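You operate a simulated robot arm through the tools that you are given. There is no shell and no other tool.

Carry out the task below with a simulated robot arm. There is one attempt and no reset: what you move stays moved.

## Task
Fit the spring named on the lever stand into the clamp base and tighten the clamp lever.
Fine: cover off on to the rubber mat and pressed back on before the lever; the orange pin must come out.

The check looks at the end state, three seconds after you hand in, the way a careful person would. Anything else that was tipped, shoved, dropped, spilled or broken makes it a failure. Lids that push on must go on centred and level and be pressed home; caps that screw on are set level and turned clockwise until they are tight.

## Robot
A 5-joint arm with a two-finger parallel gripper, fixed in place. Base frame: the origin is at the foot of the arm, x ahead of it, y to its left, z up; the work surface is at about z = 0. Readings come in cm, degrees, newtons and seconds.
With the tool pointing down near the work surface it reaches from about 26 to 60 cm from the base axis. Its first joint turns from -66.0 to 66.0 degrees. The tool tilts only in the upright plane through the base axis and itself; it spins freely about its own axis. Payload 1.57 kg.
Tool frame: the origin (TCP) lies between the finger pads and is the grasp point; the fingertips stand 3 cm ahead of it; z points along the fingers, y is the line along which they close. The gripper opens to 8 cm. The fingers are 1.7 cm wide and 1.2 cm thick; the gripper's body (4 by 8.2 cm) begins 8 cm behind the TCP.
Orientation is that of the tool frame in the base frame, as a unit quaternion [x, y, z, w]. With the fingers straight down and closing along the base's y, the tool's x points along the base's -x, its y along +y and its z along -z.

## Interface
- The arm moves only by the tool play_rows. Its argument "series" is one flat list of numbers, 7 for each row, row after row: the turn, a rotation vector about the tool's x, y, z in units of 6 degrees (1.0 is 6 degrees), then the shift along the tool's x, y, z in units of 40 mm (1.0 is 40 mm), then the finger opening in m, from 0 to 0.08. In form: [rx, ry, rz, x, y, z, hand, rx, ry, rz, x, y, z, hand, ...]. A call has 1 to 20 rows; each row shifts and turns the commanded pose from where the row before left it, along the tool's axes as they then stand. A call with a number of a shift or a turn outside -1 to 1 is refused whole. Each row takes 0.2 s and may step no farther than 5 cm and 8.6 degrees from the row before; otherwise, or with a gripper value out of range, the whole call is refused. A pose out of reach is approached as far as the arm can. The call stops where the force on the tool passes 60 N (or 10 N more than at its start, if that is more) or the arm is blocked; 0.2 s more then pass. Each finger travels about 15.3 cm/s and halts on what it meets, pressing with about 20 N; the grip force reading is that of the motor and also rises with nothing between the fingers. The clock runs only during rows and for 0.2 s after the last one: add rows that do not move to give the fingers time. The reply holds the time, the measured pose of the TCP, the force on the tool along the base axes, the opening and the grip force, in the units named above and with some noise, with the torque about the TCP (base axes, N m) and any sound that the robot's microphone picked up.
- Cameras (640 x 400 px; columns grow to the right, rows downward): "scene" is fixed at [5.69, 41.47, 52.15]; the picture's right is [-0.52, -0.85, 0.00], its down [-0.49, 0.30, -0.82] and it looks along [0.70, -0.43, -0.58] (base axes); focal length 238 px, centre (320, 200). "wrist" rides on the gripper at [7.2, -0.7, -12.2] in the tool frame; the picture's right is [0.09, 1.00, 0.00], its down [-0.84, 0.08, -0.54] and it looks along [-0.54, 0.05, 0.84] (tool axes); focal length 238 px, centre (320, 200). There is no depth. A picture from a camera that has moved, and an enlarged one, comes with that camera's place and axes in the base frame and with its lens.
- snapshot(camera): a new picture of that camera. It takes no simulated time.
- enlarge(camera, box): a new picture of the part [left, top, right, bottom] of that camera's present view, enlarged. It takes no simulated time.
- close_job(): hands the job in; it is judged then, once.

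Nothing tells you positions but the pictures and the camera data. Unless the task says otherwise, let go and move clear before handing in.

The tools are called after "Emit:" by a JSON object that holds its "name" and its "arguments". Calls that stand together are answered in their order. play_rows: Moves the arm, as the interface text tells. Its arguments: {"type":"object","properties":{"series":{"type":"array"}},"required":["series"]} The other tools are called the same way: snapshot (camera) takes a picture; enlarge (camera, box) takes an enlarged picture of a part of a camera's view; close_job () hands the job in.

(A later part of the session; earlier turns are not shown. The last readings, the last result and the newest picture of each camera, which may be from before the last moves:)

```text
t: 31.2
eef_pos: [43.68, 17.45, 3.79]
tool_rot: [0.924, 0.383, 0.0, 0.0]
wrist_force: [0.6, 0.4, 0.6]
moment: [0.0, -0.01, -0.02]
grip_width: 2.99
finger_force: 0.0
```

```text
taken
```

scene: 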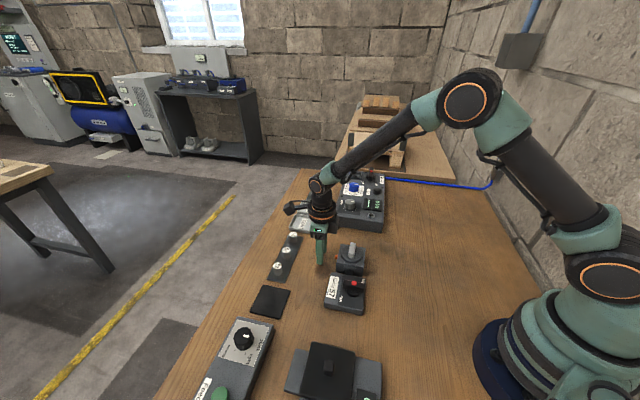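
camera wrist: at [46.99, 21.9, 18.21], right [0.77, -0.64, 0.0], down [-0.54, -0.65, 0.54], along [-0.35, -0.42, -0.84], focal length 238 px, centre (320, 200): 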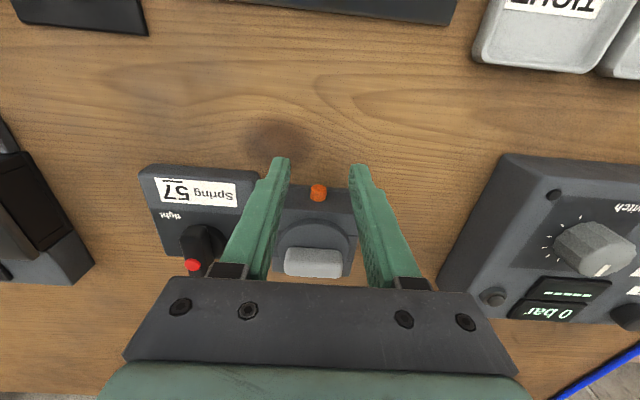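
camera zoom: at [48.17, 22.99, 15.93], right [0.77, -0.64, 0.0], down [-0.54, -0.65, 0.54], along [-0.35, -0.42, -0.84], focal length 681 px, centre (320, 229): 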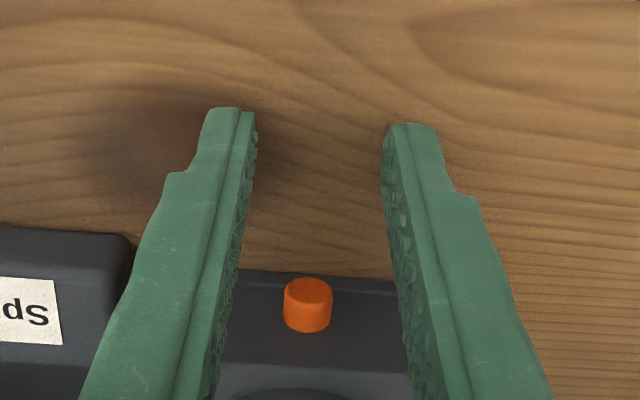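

The pin is back at rest and the clamp is undisturbed. Now I'll rise and spin the wrist -90° so the fingers can close across the cover's grip bar.

Emit:
{"name": "play_rows", "arguments": {"series": [0, 0, 0, 0, 0, -0.85, 0.04, 0, 0, 0, 0, 0, -0.85, 0.04, 0, 0, 0, 0, 0, -0.85, 0.04, 0, 0, -1, 0, 0, 0, 0.04, 0, 0, -1, 0, 0, 0, 0.04, 0, 0, -1, 0, 0, 0, 0.04, 0, 0, -1, 0, 0, 0, 0.04, 0, 0, -1, 0, 0, 0, 0.04, 0, 0, -1, 0, 0, 0, 0.04, 0, 0, -1, 0, 0, 0, 0.04, 0, 0, -1, 0, 0, 0, 0.04, 0, 0, -1, 0, 0, 0, 0.04, 0, 0, -1, 0, 0, 0, 0.04, 0, 0, -1, 0, 0, 0, 0.04, 0, 0, -1, 0, 0, 0, 0.04, 0, 0, -1, 0, 0, 0, 0.04, 0, 0, -1, 0, 0, 0, 0.04, 0, 0, -1, 0, 0, 0, 0.04, 0, 0, 0, 0, 0, 0, 0.04]}}

Emit:
{"name": "snapshot", "arguments": {"camera": "wrist"}}

```text
t: 35.2
eef_pos: [43.55, 17.48, 14.09]
tool_rot: [0.382, 0.924, 0.0, -0.001]
wrist_force: [-0.3, -0.1, -0.1]
moment: [0.01, 0.0, -0.01]
grip_width: 3.99
finger_force: 0.0
```

```text
taken
camera wrist: at [37.98, 21.93, 26.13], right [0.64, 0.77, 0.0], down [0.65, -0.54, 0.54], along [0.42, -0.35, -0.84], focal length 238 px, centre (320, 200)
```

wrist: 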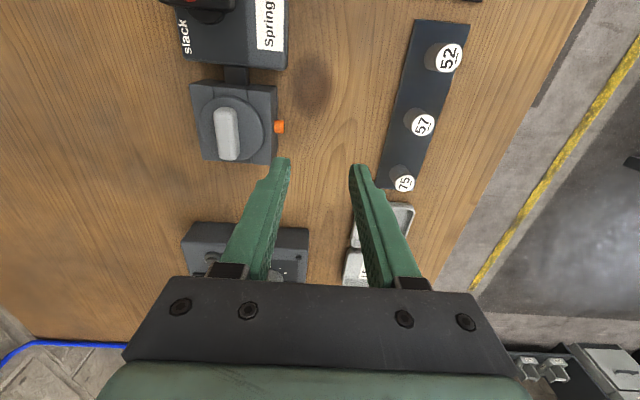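

Emit:
{"name": "enlarge", "arguments": {"camera": "wrist", "box": [170, 60, 300, 180]}}

Emit:
{"name": "enlarge", "arguments": {"camera": "wrist", "box": [360, 10, 480, 210]}}

```text
3.33 times, centred on (235, 120) of wrist
camera zoom: at [37.98, 21.93, 26.13], right [0.64, 0.77, 0.0], down [0.65, -0.54, 0.54], along [0.42, -0.35, -0.84], focal length 794 px, centre (603, 467)
```

zoom: 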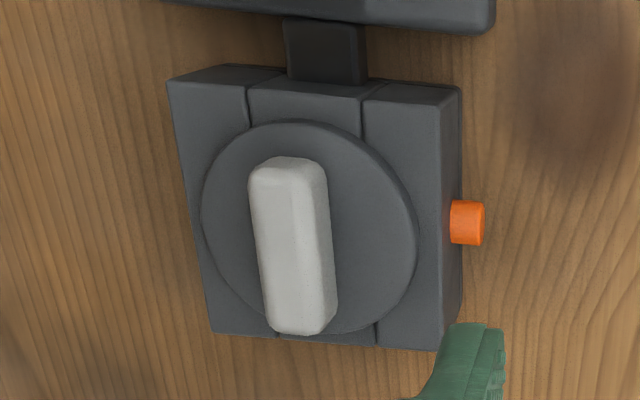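

```text
2.00 times, centred on (420, 110) of wrist
camera zoom: at [37.98, 21.93, 26.13], right [0.64, 0.77, 0.0], down [0.65, -0.54, 0.54], along [0.42, -0.35, -0.84], focal length 477 px, centre (120, 380)
```

zoom: 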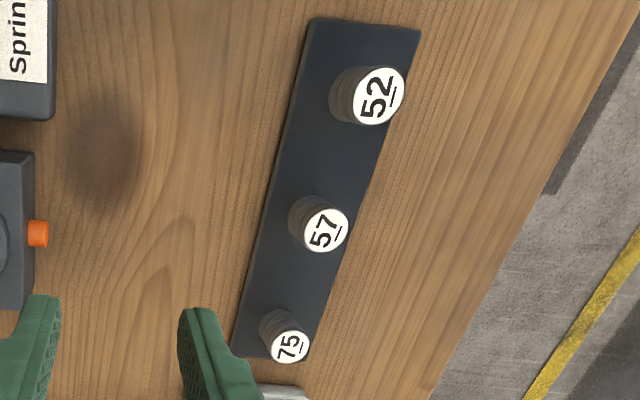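

The cover's handle is near n=35.0, s=-18.4. I'll move over it and come down to just above with the fingers open.

Emit:
{"name": "play_rows", "arguments": {"series": [0, 0, 0, 0, -0.68, 0, 0.05, 0, 0, 0, 0, -0.68, 0, 0.05, 0, 0, 0, 0, -0.68, 0, 0.05, 0, 0, 0, 0, 0, 0.5, 0.05, 0, 0, 0, 0, 0, 0.5, 0.05, 0, 0, 0, 0, 0, 0, 0.05]}}

Emit:
{"name": "snapshot", "arguments": {"camera": "wrist"}}

Emit:
{"name": "enlarge", "arguments": {"camera": "scene", "box": [310, 210, 390, 280]}}

```text
t: 36.6
eef_pos: [37.76, 11.55, 9.99]
tool_rot: [0.382, 0.924, -0.001, 0.0]
wrist_force: [1.1, -0.4, -0.6]
moment: [0.02, -0.03, 0.0]
grip_width: 5.01
finger_force: 0.1
```

```text
taken
camera wrist: at [32.2, 16.18, 22.09], right [0.64, 0.77, 0.0], down [0.65, -0.54, 0.54], along [0.42, -0.35, -0.84], focal length 238 px, centre (320, 200)
```

wrist: 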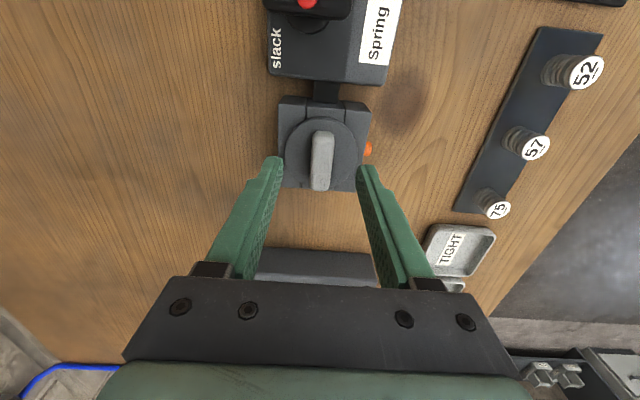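

```text
5.71 times, centred on (350, 245) of scene
camera zoom: at [5.69, 41.47, 52.15], right [-0.52, -0.85, 0.0], down [-0.49, 0.3, -0.82], along [0.7, -0.43, -0.58], focal length 1357 px, centre (149, -57)
```

zoom: 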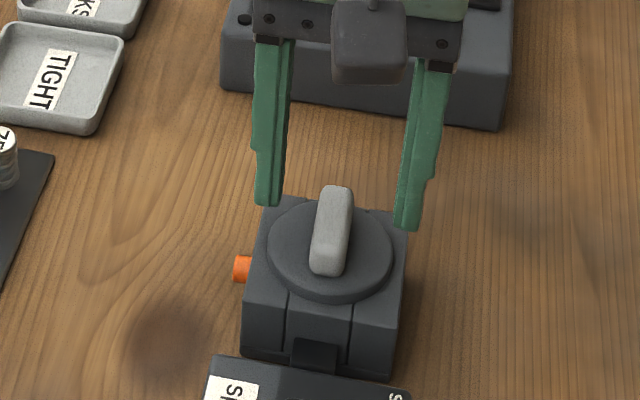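

The handle is centred between the open fingers. I'll come down slowly, feeling for the cover disc.

Emit:
{"name": "play_rows", "arguments": {"series": [0, 0, 0, 0, 0, 0.2, 0.05, 0, 0, 0, 0, 0, 0.15, 0.05, 0, 0, 0, 0, 0, 0, 0.05]}}

Emit:
{"name": "play_rows", "arguments": {"series": [0, 0, 0, 0, 0, 0.1, 0.05, 0, 0, 0, 0, 0, 0, 0.05]}}

Emit:
{"name": "enlarge", "arguments": {"camera": "wrist", "box": [240, 80, 400, 220]}}

Emit:
{"name": "enlarge", "arguments": {"camera": "scene", "box": [320, 220, 380, 280]}}

```text
t: 37.4
eef_pos: [37.83, 11.67, 8.52]
tool_rot: [0.383, 0.924, 0.0, -0.001]
wrist_force: [-0.7, 0.0, 0.8]
moment: [0.05, -0.02, -0.02]
grip_width: 5.0
finger_force: 0.0
```

```text
t: 38.0
eef_pos: [37.89, 11.7, 8.16]
tool_rot: [0.383, 0.924, 0.0, 0.0]
wrist_force: [0.6, -0.3, 0.5]
moment: [-0.02, 0.0, -0.01]
grip_width: 5.01
finger_force: 0.2
```

```text
2.86 times, centred on (320, 150) of wrist
camera zoom: at [32.24, 16.19, 20.28], right [0.64, 0.77, 0.0], down [0.65, -0.54, 0.54], along [0.42, -0.35, -0.84], focal length 681 px, centre (320, 343)
```

zoom: 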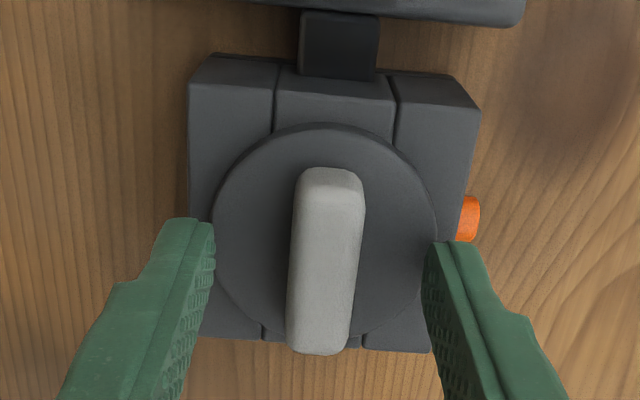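

```text
6.67 times, centred on (350, 250) of scene
camera zoom: at [5.69, 41.47, 52.15], right [-0.52, -0.85, 0.0], down [-0.49, 0.3, -0.82], along [0.7, -0.43, -0.58], focal length 1583 px, centre (120, -133)
```

zoom: 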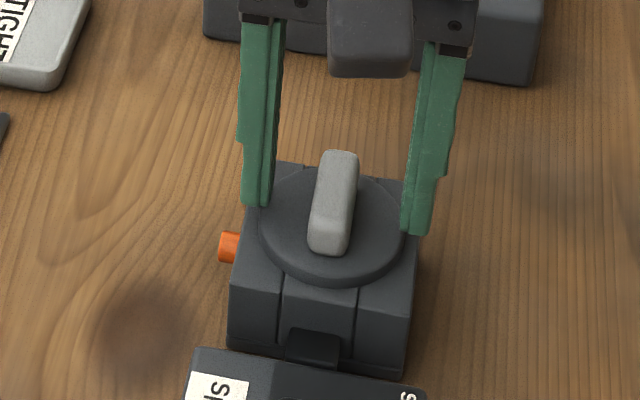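

Emit:
{"name": "play_rows", "arguments": {"series": [0, 0, 0, 0, 0, 0.05, 0.05, 0, 0, 0, 0, 0, 0, 0.05]}}

Emit:
{"name": "play_rows", "arguments": {"series": [0, 0, 0, 0, 0, 0.05, 0.05, 0, 0, 0, 0, 0, 0, 0.05]}}

```text
t: 38.6
eef_pos: [37.71, 11.7, 8.05]
tool_rot: [0.382, 0.924, 0.0, 0.0]
wrist_force: [-0.6, 0.7, -0.5]
moment: [0.03, 0.04, -0.01]
grip_width: 4.98
finger_force: 0.0
```

```text
t: 39.2
eef_pos: [37.74, 11.64, 7.79]
tool_rot: [0.383, 0.924, 0.0, 0.0]
wrist_force: [-0.3, 0.6, -0.1]
moment: [0.04, 0.01, 0.0]
grip_width: 5.0
finger_force: 0.1
```

Still no contact, and the tips are now at about z 4.8. I'll close on the handle.

Emit:
{"name": "play_rows", "arguments": {"series": [0, 0, 0, 0, 0, 0, 0.03, 0, 0, 0, 0, 0, 0, 0.02, 0, 0, 0, 0, 0, 0, 0.0, 0, 0, 0, 0, 0, 0, 0.0, 0, 0, 0, 0, 0, 0, 0.0]}}

Emit:
{"name": "enlarge", "arguments": {"camera": "wrist", "box": [240, 80, 400, 220]}}

```text
t: 40.4
eef_pos: [37.81, 11.65, 7.87]
tool_rot: [0.383, 0.924, 0.001, 0.0]
wrist_force: [0.6, 0.4, 0.3]
moment: [0.0, -0.03, -0.02]
grip_width: 1.49
finger_force: 20.1
heard: snap
```

```text
2.86 times, centred on (320, 150) of wrist
camera zoom: at [32.23, 16.2, 19.91], right [0.64, 0.77, 0.0], down [0.65, -0.54, 0.54], along [0.42, -0.35, -0.84], focal length 681 px, centre (320, 343)
```

zoom: 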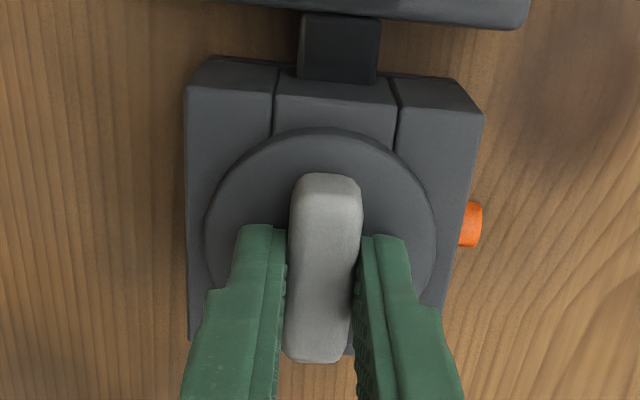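

I heard a "snap" as I gripped the handle, which may be the cover's clips letting go. Now I'll lift slowly and watch the force.

Emit:
{"name": "play_rows", "arguments": {"series": [0, 0, 0, 0, 0, -0.05, 0.0, 0, 0, 0, 0, 0, 0, 0.0]}}

Emit:
{"name": "play_rows", "arguments": {"series": [0, 0, 0, 0, 0, -0.05, 0.0, 0, 0, 0, 0, 0, 0, 0.0]}}

Emit:
{"name": "enlarge", "arguments": {"camera": "scene", "box": [320, 220, 380, 280]}}

```text
t: 41.0
eef_pos: [37.74, 11.66, 8.05]
tool_rot: [0.383, 0.924, 0.0, 0.0]
wrist_force: [0.4, -0.2, 0.0]
moment: [0.01, 0.0, -0.01]
grip_width: 1.53
finger_force: 19.9
```

```text
t: 41.6
eef_pos: [37.73, 11.59, 8.19]
tool_rot: [0.383, 0.924, 0.0, 0.0]
wrist_force: [-0.5, 0.3, -0.6]
moment: [0.0, 0.03, 0.02]
grip_width: 1.5
finger_force: 19.7
```

```text
6.67 times, centred on (350, 250) of scene
camera zoom: at [5.69, 41.47, 52.15], right [-0.52, -0.85, 0.0], down [-0.49, 0.3, -0.82], along [0.7, -0.43, -0.58], focal length 1583 px, centre (120, -133)
```

zoom: 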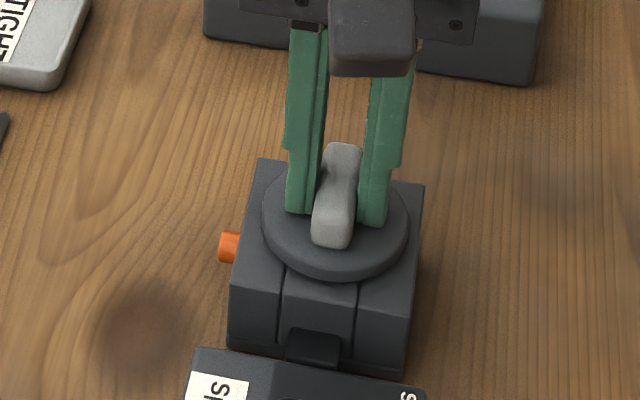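

The cover lifts freely and the pin didn't hold it. I'll raise it clear and look at the socket.

Emit:
{"name": "play_rows", "arguments": {"series": [0, 0, 0, 0, 0, -0.2, 0.0, 0, 0, 0, 0, 0, -0.4, 0.0, 0, 0, 0, 0, 0, -0.6, 0.0, 0, 0, 0, 0, 0, -0.6, 0.0, 0, 0, 0, 0, 0, 0, 0.0]}}

Emit:
{"name": "snapshot", "arguments": {"camera": "wrist"}}

Emit:
{"name": "enlarge", "arguments": {"camera": "scene", "box": [300, 190, 400, 290]}}

```text
t: 42.8
eef_pos: [37.73, 11.64, 15.51]
tool_rot: [0.382, 0.924, 0.0, 0.0]
wrist_force: [0.1, -0.1, -0.2]
moment: [-0.03, 0.01, -0.02]
grip_width: 0.01
finger_force: 20.0
```

```text
taken
camera wrist: at [32.16, 16.19, 27.63], right [0.64, 0.77, 0.0], down [0.65, -0.54, 0.54], along [0.42, -0.35, -0.84], focal length 238 px, centre (320, 200)
```

wrist: 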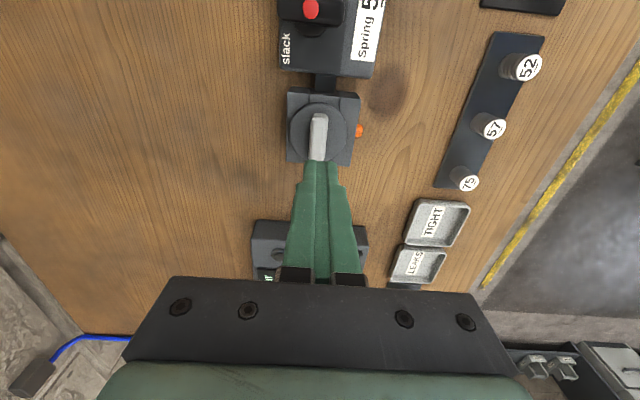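

```text
4.00 times, centred on (350, 240) of scene
camera zoom: at [5.69, 41.47, 52.15], right [-0.52, -0.85, 0.0], down [-0.49, 0.3, -0.82], along [0.7, -0.43, -0.58], focal length 950 px, centre (200, 40)
```

zoom: 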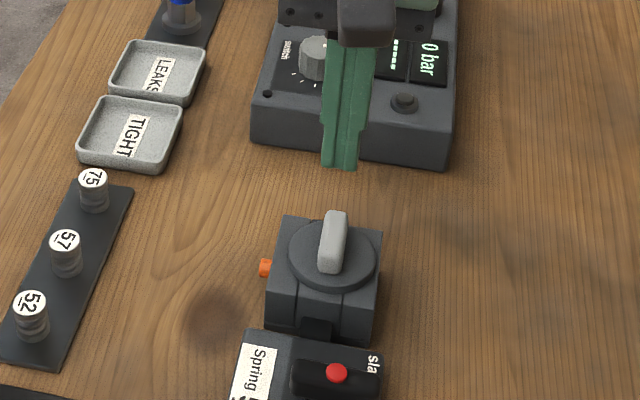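

The handle slipped out of the fingers and the cover still sits on the base, so something held it after a few millimetres. Let me look closely.

Emit:
{"name": "enlarge", "arguments": {"camera": "wrist", "box": [270, 70, 380, 180]}}

Emit:
{"name": "enlarge", "arguments": {"camera": "scene", "box": [325, 235, 375, 280]}}

```text
3.64 times, centred on (325, 125) of wrist
camera zoom: at [32.16, 16.19, 27.63], right [0.64, 0.77, 0.0], down [0.65, -0.54, 0.54], along [0.42, -0.35, -0.84], focal length 867 px, centre (302, 473)
```

zoom: 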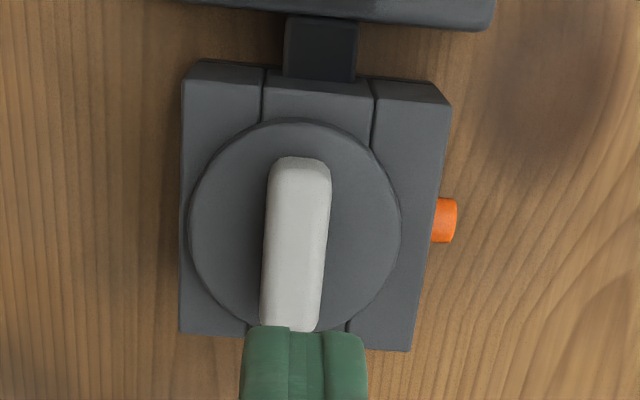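

```text
8.89 times, centred on (350, 258) of scene
camera zoom: at [5.69, 41.47, 52.15], right [-0.52, -0.85, 0.0], down [-0.49, 0.3, -0.82], along [0.7, -0.43, -0.58], focal length 2111 px, centre (53, -311)
```

zoom: 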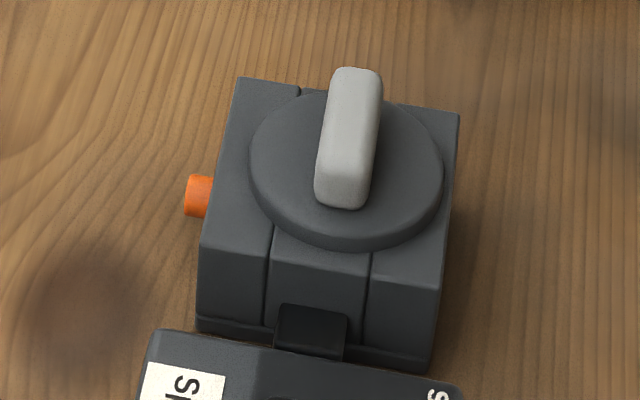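

The cover now sits about 0.3 cm off towards -n, so it is loose but was blocked. I'll re-grip, aligned on the handle, and lift in tiny steps to find where it is held.

Emit:
{"name": "play_rows", "arguments": {"series": [0, 0, 0, 0, -0.06, 0, 0.05, 0, 0, 0, 0, 0, 0, 0.05, 0, 0, 0, 0, 0, 0.6, 0.05, 0, 0, 0, 0, 0, 0.6, 0.05, 0, 0, 0, 0, 0, 0.3, 0.05, 0, 0, 0, 0, 0, 0.2, 0.05, 0, 0, 0, 0, 0, 0.2, 0.05, 0, 0, 0, 0, 0, 0, 0.05]}}

Emit:
{"name": "enlarge", "arguments": {"camera": "wrist", "box": [240, 80, 400, 220]}}

Emit:
{"name": "enlarge", "arguments": {"camera": "scene", "box": [325, 235, 375, 280]}}

```text
t: 44.6
eef_pos: [37.62, 11.54, 7.86]
tool_rot: [0.383, 0.924, 0.001, 0.0]
wrist_force: [0.6, -0.3, 2.3]
moment: [-0.02, 0.04, 0.01]
grip_width: 5.0
finger_force: 0.1
```

```text
2.86 times, centred on (320, 150) of wrist
camera zoom: at [32.08, 15.99, 19.89], right [0.64, 0.77, 0.0], down [0.65, -0.54, 0.54], along [0.42, -0.35, -0.84], focal length 681 px, centre (320, 343)
```

zoom: 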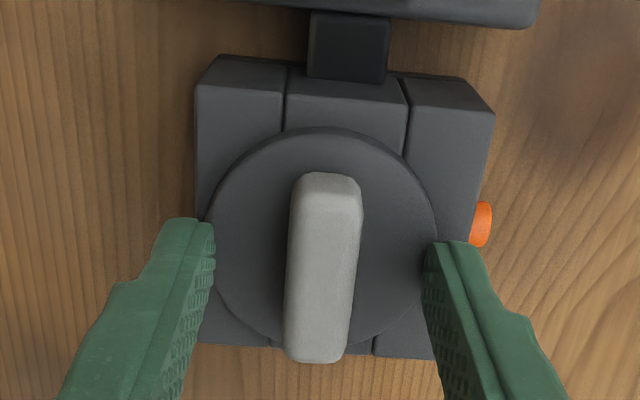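

```text
8.89 times, centred on (350, 258) of scene
camera zoom: at [5.69, 41.47, 52.15], right [-0.52, -0.85, 0.0], down [-0.49, 0.3, -0.82], along [0.7, -0.43, -0.58], focal length 2111 px, centre (53, -311)
```

zoom: 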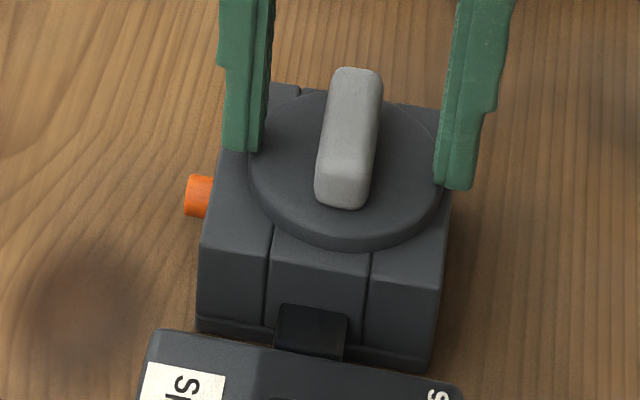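

Emit:
{"name": "play_rows", "arguments": {"series": [0, 0, 0, 0, 0, 0, 0.03, 0, 0, 0, 0, 0, 0, 0.02, 0, 0, 0, 0, 0, 0, 0.0, 0, 0, 0, 0, 0, 0, 0.0, 0, 0, 0, 0, 0, 0, 0.0]}}

Emit:
{"name": "play_rows", "arguments": {"series": [0, 0, 0, 0, 0, -0.05, 0.0, 0, 0, 0, 0, 0, 0, 0.0]}}

Emit:
{"name": "play_rows", "arguments": {"series": [0, 0, 0, 0, 0, -0.05, 0.0, 0, 0, 0, 0, 0, 0, 0.0]}}

Emit:
{"name": "play_rows", "arguments": {"series": [0, 0, 0, 0, 0, -0.05, 0.0, 0, 0, 0, 0, 0, 0, 0.0]}}

Emit:
{"name": "enlarge", "arguments": {"camera": "scene", "box": [325, 235, 375, 280]}}

Emit:
{"name": "enlarge", "arguments": {"camera": "wrist", "box": [240, 80, 400, 220]}}

```text
t: 45.8
eef_pos: [37.65, 11.43, 7.8]
tool_rot: [0.383, 0.924, 0.0, 0.0]
wrist_force: [0.2, -1.3, 0.9]
moment: [-0.02, 0.0, 0.01]
grip_width: 1.53
finger_force: 20.0
```

```text
t: 46.4
eef_pos: [37.51, 11.44, 7.99]
tool_rot: [0.382, 0.924, 0.0, 0.0]
wrist_force: [0.1, -0.1, -0.8]
moment: [-0.05, -0.02, 0.0]
grip_width: 1.52
finger_force: 20.5
```

```text
t: 47.0
eef_pos: [37.59, 11.48, 8.21]
tool_rot: [0.383, 0.924, 0.0, 0.0]
wrist_force: [-0.7, 0.3, -0.2]
moment: [-0.01, 0.0, -0.02]
grip_width: 1.54
finger_force: 19.5
```

```text
t: 47.6
eef_pos: [37.52, 11.54, 8.43]
tool_rot: [0.383, 0.924, -0.001, 0.0]
wrist_force: [-0.1, 0.6, -0.3]
moment: [0.02, 0.01, 0.02]
grip_width: 1.52
finger_force: 20.0
```

```text
8.89 times, centred on (350, 258) of scene
camera zoom: at [5.69, 41.47, 52.15], right [-0.52, -0.85, 0.0], down [-0.49, 0.3, -0.82], along [0.7, -0.43, -0.58], focal length 2111 px, centre (53, -311)
```

zoom: 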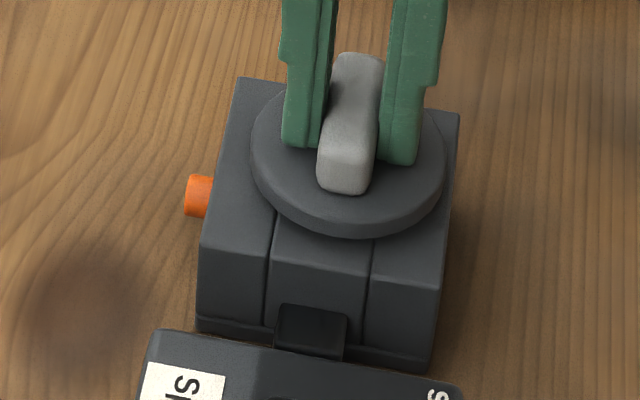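

```text
2.86 times, centred on (320, 150) of wrist
camera zoom: at [32.07, 15.99, 20.53], right [0.64, 0.77, 0.0], down [0.65, -0.54, 0.54], along [0.42, -0.35, -0.84], focal length 681 px, centre (320, 343)
```

zoom: 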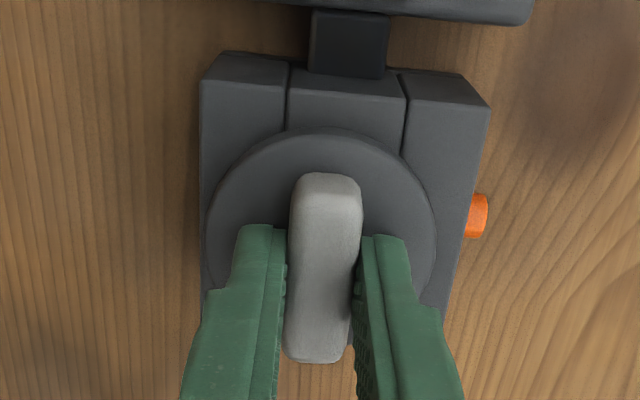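

It lifts freely and level so far. I'll continue slowly.

Emit:
{"name": "play_rows", "arguments": {"series": [0, 0, 0, 0, 0, -0.05, 0.0, 0, 0, 0, 0, 0, 0, 0.0]}}

Emit:
{"name": "play_rows", "arguments": {"series": [0, 0, 0, 0, 0, -0.05, 0.0, 0, 0, 0, 0, 0, 0, 0.0]}}

Emit:
{"name": "play_rows", "arguments": {"series": [0, 0, 0, 0, 0, -0.05, 0.0, 0, 0, 0, 0, 0, 0, 0.0]}}

Emit:
{"name": "enlarge", "arguments": {"camera": "scene", "box": [325, 235, 375, 280]}}

```text
t: 48.2
eef_pos: [37.57, 11.38, 8.7]
tool_rot: [0.382, 0.924, 0.0, 0.0]
wrist_force: [0.3, 0.4, 0.3]
moment: [0.02, -0.01, 0.01]
grip_width: 1.51
finger_force: 20.3
```

```text
t: 48.8
eef_pos: [37.69, 11.57, 8.84]
tool_rot: [0.382, 0.924, 0.0, 0.0]
wrist_force: [-1.0, -0.9, -1.0]
moment: [-0.02, 0.02, 0.0]
grip_width: 1.52
finger_force: 19.5
```

```text
t: 49.4
eef_pos: [37.66, 11.42, 9.14]
tool_rot: [0.382, 0.924, 0.001, 0.0]
wrist_force: [0.0, -0.3, -0.5]
moment: [-0.03, -0.03, 0.02]
grip_width: 1.51
finger_force: 19.7
```

```text
8.89 times, centred on (350, 258) of scene
camera zoom: at [5.69, 41.47, 52.15], right [-0.52, -0.85, 0.0], down [-0.49, 0.3, -0.82], along [0.7, -0.43, -0.58], focal length 2111 px, centre (53, -311)
```

zoom: 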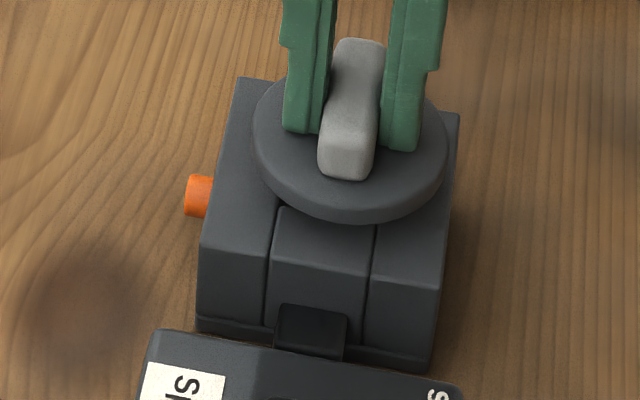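

It is clear of the base and level. I'll keep raising slowly and smoothly.

Emit:
{"name": "play_rows", "arguments": {"series": [0, 0, 0, 0, 0, -0.05, 0.0, 0, 0, 0, 0, 0, -0.07, 0.0, 0, 0, 0, 0, 0, -0.08, 0.0, 0, 0, 0, 0, 0, -0.08, 0.0, 0, 0, 0, 0, 0, -0.08, 0.0, 0, 0, 0, 0, 0, -0.08, 0.0, 0, 0, 0, 0, 0, -0.08, 0.0, 0, 0, 0, 0, 0, -0.06, 0.0, 0, 0, 0, 0, 0, -0.04, 0.0, 0, 0, 0, 0, 0, 0, 0.0]}}

Emit:
{"name": "snapshot", "arguments": {"camera": "wrist"}}

Emit:
{"name": "enlarge", "arguments": {"camera": "scene", "box": [315, 220, 385, 280]}}

```text
t: 51.6
eef_pos: [37.67, 11.43, 11.53]
tool_rot: [0.382, 0.924, 0.0, 0.0]
wrist_force: [1.1, -0.5, 0.3]
moment: [0.01, 0.01, -0.01]
grip_width: 1.49
finger_force: 19.9
```

```text
taken
camera wrist: at [32.07, 16.01, 23.6], right [0.64, 0.77, 0.0], down [0.65, -0.54, 0.54], along [0.42, -0.35, -0.84], focal length 238 px, centre (320, 200)
```

wrist: 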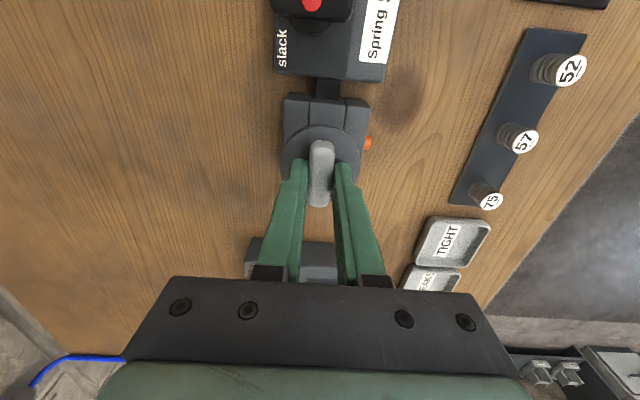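

```text
6.67 times, centred on (350, 250) of scene
camera zoom: at [5.69, 41.47, 52.15], right [-0.52, -0.85, 0.0], down [-0.49, 0.3, -0.82], along [0.7, -0.43, -0.58], focal length 1583 px, centre (120, -133)
```

zoom: 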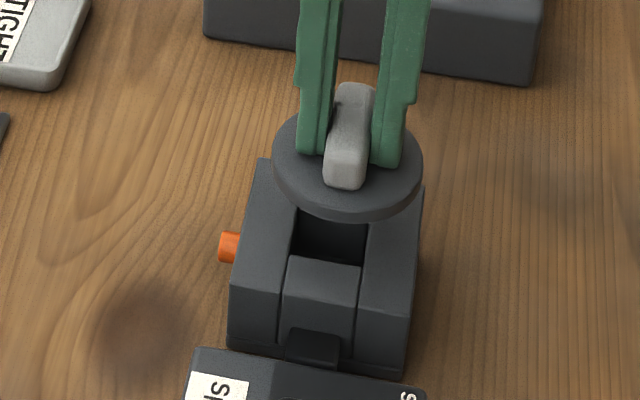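

The cover is off and I can see a channel with a sliding jaw inside the base. I'll raise it a bit more and carry it slowly to the rubber mat, centred near (39, 34.5).

Emit:
{"name": "play_rows", "arguments": {"series": [0, 0, 0, 0, 0, -0.06, 0.0, 0, 0, 0, 0, 0, -0.08, 0.0, 0, 0, 0, 0, 0, -0.08, 0.0, 0, 0, 0, 0, 0, -0.08, 0.0, 0, 0, 0, 0.06, 0.07, -0.06, 0.0, 0, 0, 0, 0.14, 0.16, 0, 0.0, 0, 0, 0, 0.2, 0.225, 0, 0.0, 0, 0, 0, 0.2, 0.225, 0, 0.0, 0, 0, 0, 0.2, 0.225, 0, 0.0, 0, 0, 0, 0.2, 0.225, 0, 0.0, 0, 0, 0, 0.2, 0.225, 0, 0.0, 0, 0, 0, 0.2, 0.225, 0, 0.0, 0, 0, 0, 0.2, 0.225, 0, 0.0, 0, 0, 0, 0.2, 0.225, 0, 0.0, 0, 0, 0, 0.2, 0.225, 0, 0.0, 0, 0, 0, 0.2, 0.225, 0, 0.0, 0, 0, 0, 0.2, 0.225, 0, 0.0]}}

Emit:
{"name": "snapshot", "arguments": {"camera": "wrist"}}

Emit:
{"name": "snapshot", "arguments": {"camera": "scene"}}

```text
t: 55.2
eef_pos: [38.56, 25.9, 12.89]
tool_rot: [0.383, 0.924, 0.0, 0.0]
wrist_force: [-0.8, 0.3, -0.1]
moment: [0.0, 0.02, 0.0]
grip_width: 1.53
finger_force: 19.4
```

```text
taken
camera wrist: at [32.9, 30.44, 25.09], right [0.64, 0.77, 0.0], down [0.65, -0.54, 0.54], along [0.42, -0.35, -0.84], focal length 238 px, centre (320, 200)
```

wrist: 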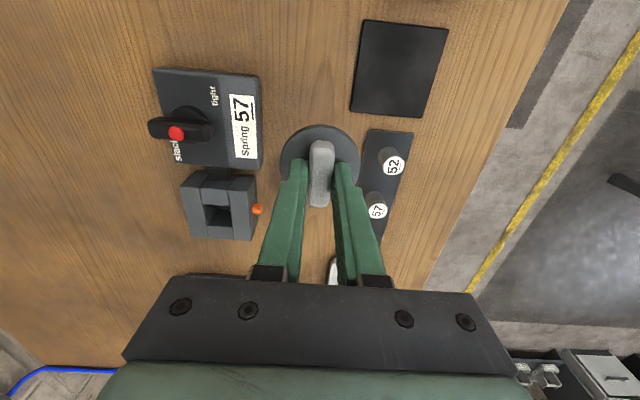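

```text
taken
```

scene: 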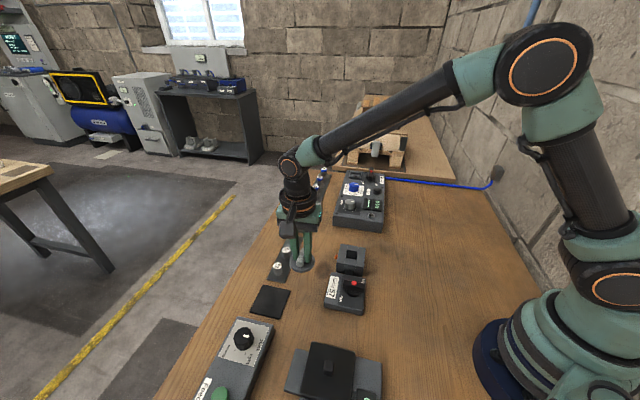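

The cover is held steadily. From here I can measure the mat and look into the open clamp.

Emit:
{"name": "enlarge", "arguments": {"camera": "wrist", "box": [160, 150, 290, 260]}}

Emit:
{"name": "enlarge", "arguments": {"camera": "wrist", "box": [330, 0, 470, 230]}}

Emit:
{"name": "enlarge", "arguments": {"camera": "scene", "box": [325, 235, 375, 280]}}

```text
3.64 times, centred on (225, 205) of wrist
camera zoom: at [32.9, 30.44, 25.09], right [0.64, 0.77, 0.0], down [0.65, -0.54, 0.54], along [0.42, -0.35, -0.84], focal length 867 px, centre (666, 182)
```

zoom: 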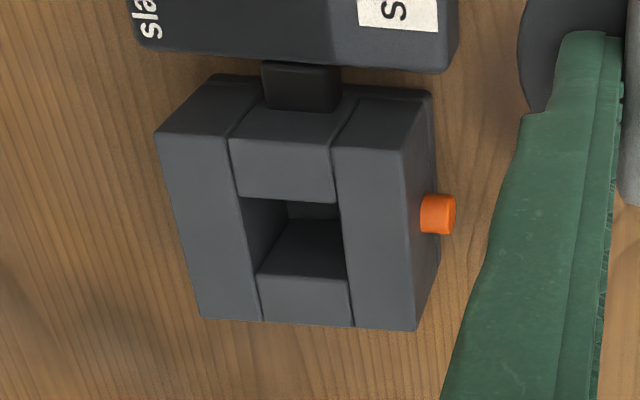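

```text
1.74 times, centred on (400, 115) of wrist
camera zoom: at [32.9, 30.44, 25.09], right [0.64, 0.77, 0.0], down [0.65, -0.54, 0.54], along [0.42, -0.35, -0.84], focal length 414 px, centre (181, 348)
```

zoom: 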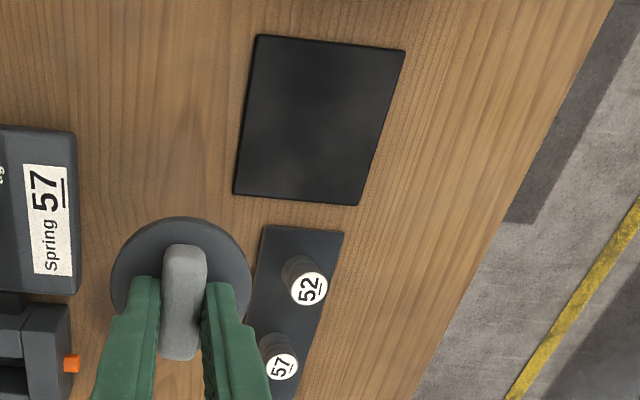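

```text
8.89 times, centred on (350, 258) of scene
camera zoom: at [5.69, 41.47, 52.15], right [-0.52, -0.85, 0.0], down [-0.49, 0.3, -0.82], along [0.7, -0.43, -0.58], focal length 2111 px, centre (53, -311)
```

zoom: 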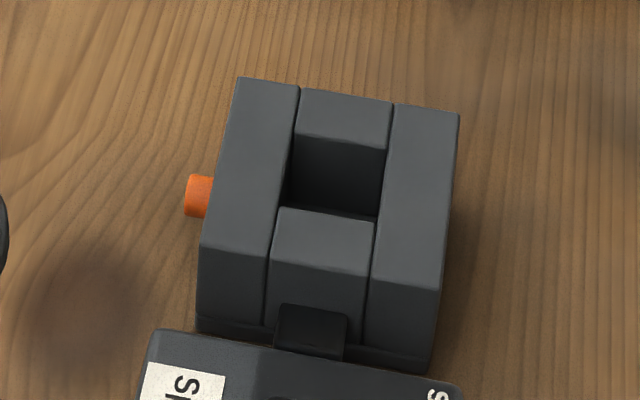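

The mat is centred at n=51.9, s=-3.2. I'll carry the cover over it.

Emit:
{"name": "play_rows", "arguments": {"series": [0, 0, 0, 0.1, 0.11, 0, 0.0, 0, 0, 0, 0.175, 0.2, 0, 0.0, 0, 0, 0, 0.175, 0.2, 0, 0.0, 0, 0, 0, 0.175, 0.2, 0, 0.0, 0, 0, 0, 0.175, 0.2, 0, 0.0, 0, 0, 0, 0.175, 0.2, 0, 0.0, 0, 0, 0, 0.175, 0.2, 0, 0.0, 0, 0, 0, 0.15, 0.17, 0, 0.0, 0, 0, 0, 0.09, 0.1, 0, 0.0, 0, 0, 0, 0, 0, 0, 0.0]}}

Emit:
{"name": "snapshot", "arguments": {"camera": "wrist"}}

Emit:
{"name": "enlarge", "arguments": {"camera": "scene", "box": [220, 220, 340, 330]}}

```text
t: 57.4
eef_pos: [38.93, 34.22, 13.02]
tool_rot: [0.384, 0.923, 0.0, 0.0]
wrist_force: [-0.1, 0.2, -1.3]
moment: [0.01, -0.03, 0.0]
grip_width: 1.48
finger_force: 20.0
```

```text
taken
camera wrist: at [33.4, 38.83, 25.04], right [0.64, 0.77, 0.0], down [0.65, -0.54, 0.54], along [0.42, -0.35, -0.84], focal length 238 px, centre (320, 200)
```

wrist: 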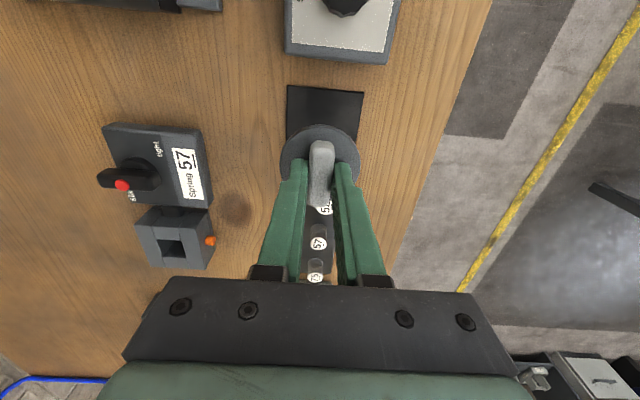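

```text
3.64 times, centred on (280, 275) of scene
camera zoom: at [5.69, 41.47, 52.15], right [-0.52, -0.85, 0.0], down [-0.49, 0.3, -0.82], along [0.7, -0.43, -0.58], focal length 864 px, centre (466, -73)
```

zoom: 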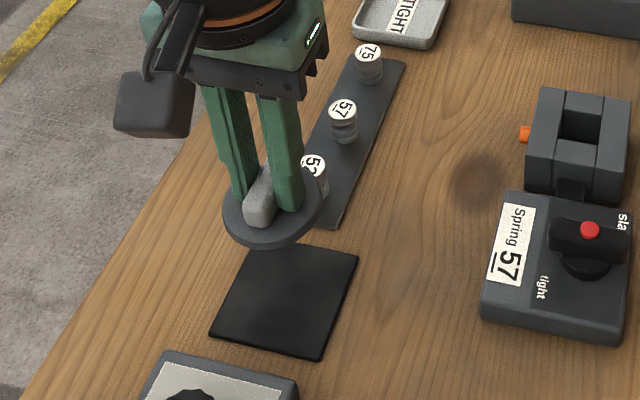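

Over the mat now. I'll lower slowly.

Emit:
{"name": "play_rows", "arguments": {"series": [0, 0, 0, 0, 0, 0.08, 0.0, 0, 0, 0, 0, 0, 0.15, 0.0, 0, 0, 0, 0, 0, 0.15, 0.0, 0, 0, 0, 0, 0, 0.15, 0.0, 0, 0, 0, 0, 0, 0.15, 0.0, 0, 0, 0, 0, 0, 0.15, 0.0, 0, 0, 0, 0, 0, 0.15, 0.0, 0, 0, 0, 0, 0, 0.15, 0.0, 0, 0, 0, 0, 0, 0.15, 0.0, 0, 0, 0, 0, 0, 0.15, 0.0, 0, 0, 0, 0, 0, 0.15, 0.0, 0, 0, 0, 0, 0, 0.1, 0.0, 0, 0, 0, 0, 0, 0.06, 0.0, 0, 0, 0, 0, 0, 0, 0.0]}}

Emit:
{"name": "enlarge", "arguments": {"camera": "scene", "box": [220, 250, 320, 330]}}

```text
t: 60.4
eef_pos: [38.94, 34.25, 6.09]
tool_rot: [0.383, 0.924, 0.0, 0.0]
wrist_force: [0.2, 0.7, -0.8]
moment: [0.0, 0.02, 0.03]
grip_width: 1.52
finger_force: 19.5
```

```text
5.00 times, centred on (270, 290) of scene
camera zoom: at [5.69, 41.47, 52.15], right [-0.52, -0.85, 0.0], down [-0.49, 0.3, -0.82], along [0.7, -0.43, -0.58], focal length 1187 px, centre (570, -250)
```

zoom: 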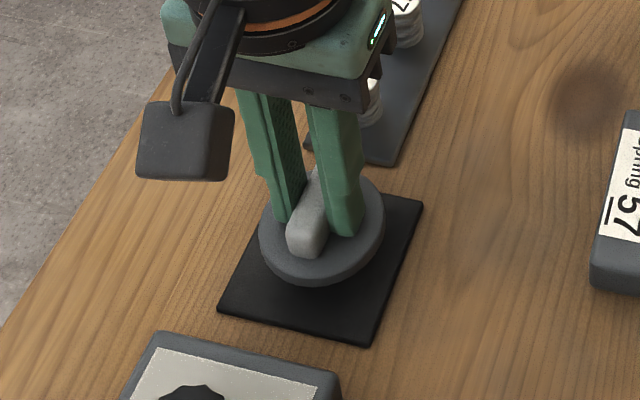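

Emit:
{"name": "play_rows", "arguments": {"series": [0, 0, 0, 0, 0, 0.1, 0.0, 0, 0, 0, 0, 0, 0.1, 0.0, 0, 0, 0, 0, 0, 0.05, 0.0, 0, 0, 0, 0, 0, 0, 0.0]}}

Emit:
{"name": "play_rows", "arguments": {"series": [0, 0, 0, 0, 0, 0.05, 0.0, 0, 0, 0, 0, 0, 0, 0.0]}}

Emit:
{"name": "play_rows", "arguments": {"series": [0, 0, 0, 0, 0, 0.05, 0.0, 0, 0, 0, 0, 0, 0, 0.0]}}

```text
t: 61.4
eef_pos: [39.01, 34.37, 5.0]
tool_rot: [0.383, 0.924, 0.0, 0.0]
wrist_force: [0.1, 0.3, 0.0]
moment: [-0.01, 0.01, 0.01]
grip_width: 1.53
finger_force: 19.9
```

```text
t: 62.0
eef_pos: [38.92, 34.31, 4.77]
tool_rot: [0.383, 0.924, 0.0, -0.001]
wrist_force: [0.2, 0.0, -1.8]
moment: [-0.02, 0.02, 0.01]
grip_width: 1.51
finger_force: 20.2
```

```text
t: 62.6
eef_pos: [38.91, 34.21, 4.61]
tool_rot: [0.383, 0.924, 0.0, 0.0]
wrist_force: [-0.2, 0.3, -0.6]
moment: [-0.01, -0.03, 0.02]
grip_width: 1.49
finger_force: 20.0
```

Emit:
{"name": "play_rows", "arguments": {"series": [0, 0, 0, 0, 0, 0.04, 0.0, 0, 0, 0, 0, 0, 0, 0.0]}}

Emit:
{"name": "play_rows", "arguments": {"series": [0, 0, 0, 0, 0, 0.04, 0.0, 0, 0, 0, 0, 0, 0, 0.0]}}

Emit:
{"name": "enlarge", "arguments": {"camera": "scene", "box": [230, 260, 310, 330]}}

```text
t: 63.2
eef_pos: [39.01, 34.42, 4.45]
tool_rot: [0.383, 0.924, 0.0, -0.001]
wrist_force: [0.2, 0.8, 0.1]
moment: [0.03, -0.02, 0.0]
grip_width: 1.55
finger_force: 19.4
```

```text
t: 63.8
eef_pos: [38.99, 34.17, 4.19]
tool_rot: [0.383, 0.924, -0.001, 0.0]
wrist_force: [-0.2, -0.8, -0.8]
moment: [-0.01, 0.0, -0.01]
grip_width: 1.53
finger_force: 20.6
```

```text
5.71 times, centred on (270, 295) of scene
camera zoom: at [5.69, 41.47, 52.15], right [-0.52, -0.85, 0.0], down [-0.49, 0.3, -0.82], along [0.7, -0.43, -0.58], focal length 1357 px, centre (606, -343)
```

zoom: 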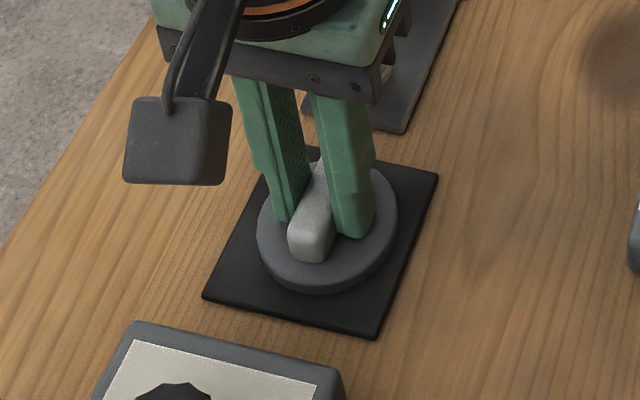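

Emit:
{"name": "play_rows", "arguments": {"series": [0, 0, 0, 0, 0, 0.04, 0.0, 0, 0, 0, 0, 0, 0, 0.0]}}

Emit:
{"name": "play_rows", "arguments": {"series": [0, 0, 0, 0, 0, 0.03, 0.0, 0, 0, 0, 0, 0, 0, 0.0]}}

Emit:
{"name": "play_rows", "arguments": {"series": [0, 0, 0, 0, 0, 0.03, 0.0, 0, 0, 0, 0, 0, 0, 0.0]}}

Emit:
{"name": "enlarge", "arguments": {"camera": "scene", "box": [230, 260, 310, 330]}}

```text
t: 64.4
eef_pos: [38.98, 34.29, 4.16]
tool_rot: [0.383, 0.924, 0.001, 0.0]
wrist_force: [-6.9, -4.7, 14.9]
moment: [-0.1, 0.12, -0.06]
grip_width: 1.51
finger_force: 19.6
```

```text
t: 65.0
eef_pos: [38.93, 34.3, 4.23]
tool_rot: [0.382, 0.924, 0.0, 0.001]
wrist_force: [-12.8, -8.3, 37.9]
moment: [-0.28, 0.37, 0.0]
grip_width: 1.51
finger_force: 19.9
```

```text
t: 65.6
eef_pos: [39.03, 34.37, 4.14]
tool_rot: [0.383, 0.924, 0.001, 0.001]
wrist_force: [-13.4, -9.8, 46.7]
moment: [-0.31, 0.41, 0.01]
grip_width: 1.53
finger_force: 20.0
```

```text
5.71 times, centred on (270, 295) of scene
camera zoom: at [5.68, 41.45, 52.17], right [-0.52, -0.85, 0.0], down [-0.49, 0.3, -0.82], along [0.7, -0.43, -0.58], focal length 1357 px, centre (606, -343)
```

zoom: 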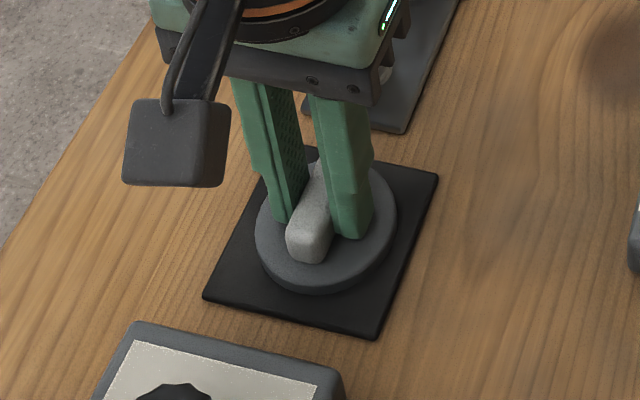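

The cover is on the mat. I'll relieve the load, release and back away upward.

Emit:
{"name": "play_rows", "arguments": {"series": [0, 0, 0, 0, 0, -0.08, 0.0, 0, 0, 0, 0, 0, 0, 0.0]}}

Emit:
{"name": "play_rows", "arguments": {"series": [0, 0, 0, 0, 0, 0, 0.02, 0, 0, 0, 0, 0, 0, 0.035, 0, 0, 0, 0, 0, 0, 0.04, 0, 0, 0, 0, 0, -0.2, 0.04, 0, 0, 0, 0, 0, -0.5, 0.04, 0, 0, 0, 0, 0, -0.8, 0.04, 0, 0, 0, 0, 0, -0.8, 0.04, 0, 0, 0, 0, 0, 0, 0.04]}}

Emit:
{"name": "snapshot", "arguments": {"camera": "wrist"}}

Emit:
{"name": "enlarge", "arguments": {"camera": "scene", "box": [220, 230, 320, 330]}}

```text
t: 66.2
eef_pos: [39.09, 34.27, 4.21]
tool_rot: [0.382, 0.924, 0.002, 0.001]
wrist_force: [7.1, 2.8, 8.5]
moment: [0.07, -0.17, 0.02]
grip_width: 1.52
finger_force: 19.9
```

```text
t: 68.0
eef_pos: [38.95, 34.26, 13.5]
tool_rot: [0.382, 0.924, 0.0, 0.001]
wrist_force: [-0.8, 0.3, 0.2]
moment: [-0.03, 0.03, 0.02]
grip_width: 4.02
finger_force: 0.1
```

```text
taken
camera wrist: at [33.48, 38.8, 25.54], right [0.64, 0.77, 0.0], down [0.65, -0.54, 0.54], along [0.42, -0.35, -0.84], focal length 238 px, centre (320, 200)
```

wrist: 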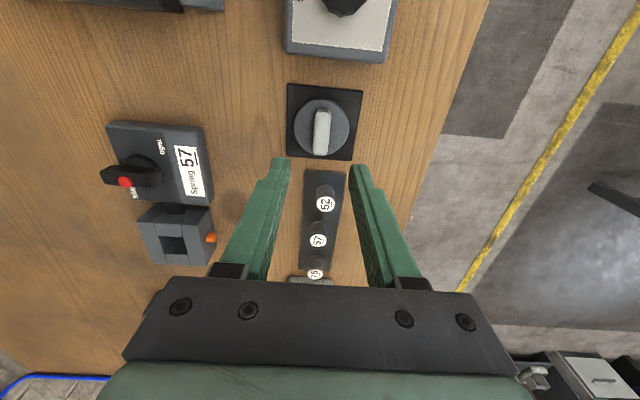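

```text
4.00 times, centred on (270, 280) of scene
camera zoom: at [5.69, 41.47, 52.15], right [-0.52, -0.85, 0.0], down [-0.49, 0.3, -0.82], along [0.7, -0.43, -0.58], focal length 950 px, centre (520, -120)
```

zoom: 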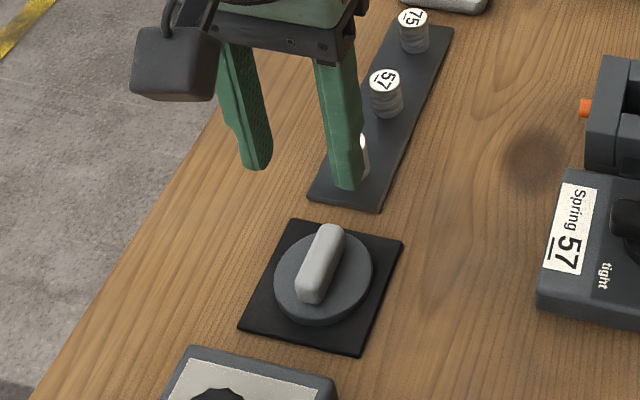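

The cover is centred on the mat. Next is spring 57, which I'll measure from this view.

Emit:
{"name": "enlarge", "arguments": {"camera": "wrist", "box": [280, 160, 370, 280]}}

Emit:
{"name": "enlarge", "arguments": {"camera": "scene", "box": [260, 225, 320, 285]}}

```text
3.33 times, centred on (325, 220) of wrist
camera zoom: at [33.48, 38.8, 25.54], right [0.64, 0.77, 0.0], down [0.65, -0.54, 0.54], along [0.42, -0.35, -0.84], focal length 794 px, centre (303, 133)
```

zoom: 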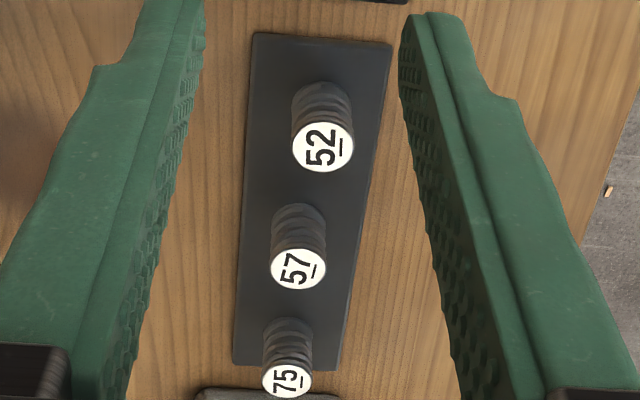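

```text
6.67 times, centred on (290, 255) of scene
camera zoom: at [5.69, 41.47, 52.15], right [-0.52, -0.85, 0.0], down [-0.49, 0.3, -0.82], along [0.7, -0.43, -0.58], focal length 1583 px, centre (520, -167)
```

zoom: 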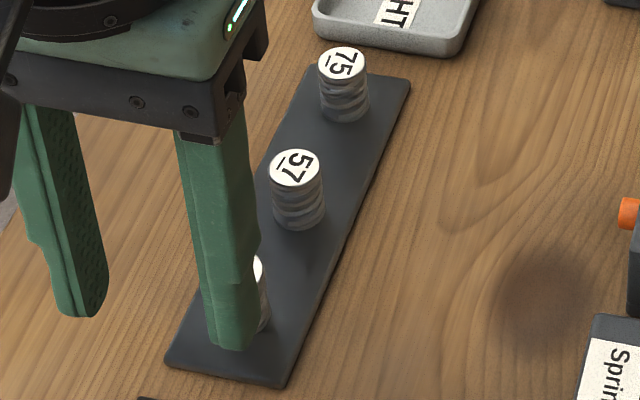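

Spring 57 stands near n=52.7, s=-16.7, about 2.1 cm across with its top at about z 3.05. I'll move above it.

Emit:
{"name": "play_rows", "arguments": {"series": [0, 0, 0, -0.67, 0.05, 0, 0.05, 0, 0, 0, -0.67, 0.05, 0, 0.05, 0, 0, 0, -0.67, 0.05, 0, 0.05, 0, 0, 0, -0.67, 0.05, 0, 0.05, 0, 0, 0, -0.67, 0.05, 0, 0.05, 0, 0, 0, 0, 0, 0.5, 0.05, 0, 0, 0, 0, 0, 0.3, 0.05, 0, 0, 0, 0, 0, 0, 0.05]}}

Emit:
{"name": "snapshot", "arguments": {"camera": "wrist"}}

Emit:
{"name": "enlarge", "arguments": {"camera": "wrist", "box": [260, 80, 380, 200]}}

Emit:
{"name": "enlarge", "arguments": {"camera": "scene", "box": [250, 210, 330, 290]}}

```text
t: 69.8
eef_pos: [49.24, 25.58, 10.17]
tool_rot: [0.383, 0.924, 0.0, 0.0]
wrist_force: [0.2, -0.6, 0.6]
moment: [0.01, 0.0, -0.02]
grip_width: 5.0
finger_force: 0.0
```

```text
taken
camera wrist: at [43.66, 30.08, 22.27], right [0.64, 0.77, 0.0], down [0.65, -0.54, 0.54], along [0.42, -0.35, -0.84], focal length 238 px, centre (320, 200)
```

wrist: 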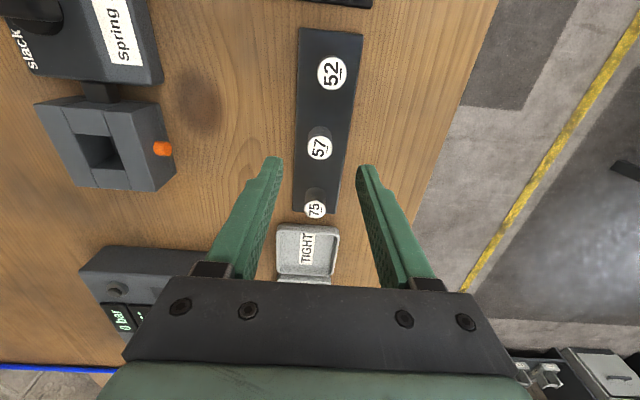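

```text
3.33 times, centred on (320, 140) of wrist
camera zoom: at [43.66, 30.08, 22.27], right [0.64, 0.77, 0.0], down [0.65, -0.54, 0.54], along [0.42, -0.35, -0.84], focal length 794 px, centre (320, 400)
```

zoom: 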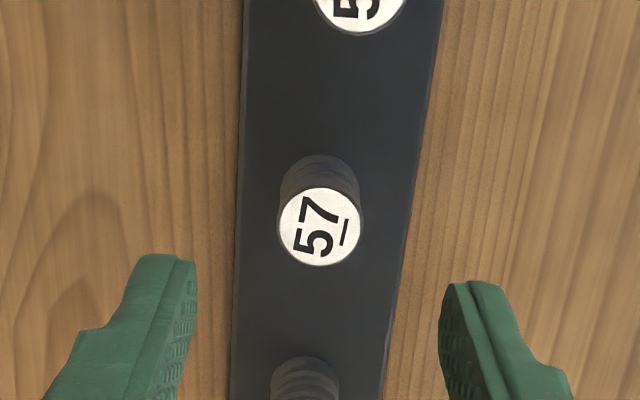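

```text
5.00 times, centred on (290, 250) of scene
camera zoom: at [5.69, 41.47, 52.15], right [-0.52, -0.85, 0.0], down [-0.49, 0.3, -0.82], along [0.7, -0.43, -0.58], focal length 1187 px, centre (470, -50)
```

zoom: 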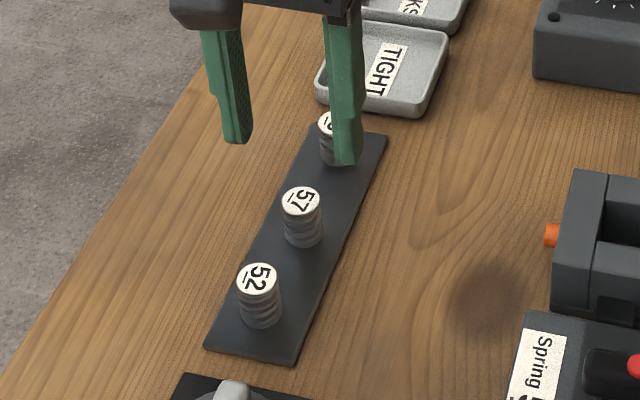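

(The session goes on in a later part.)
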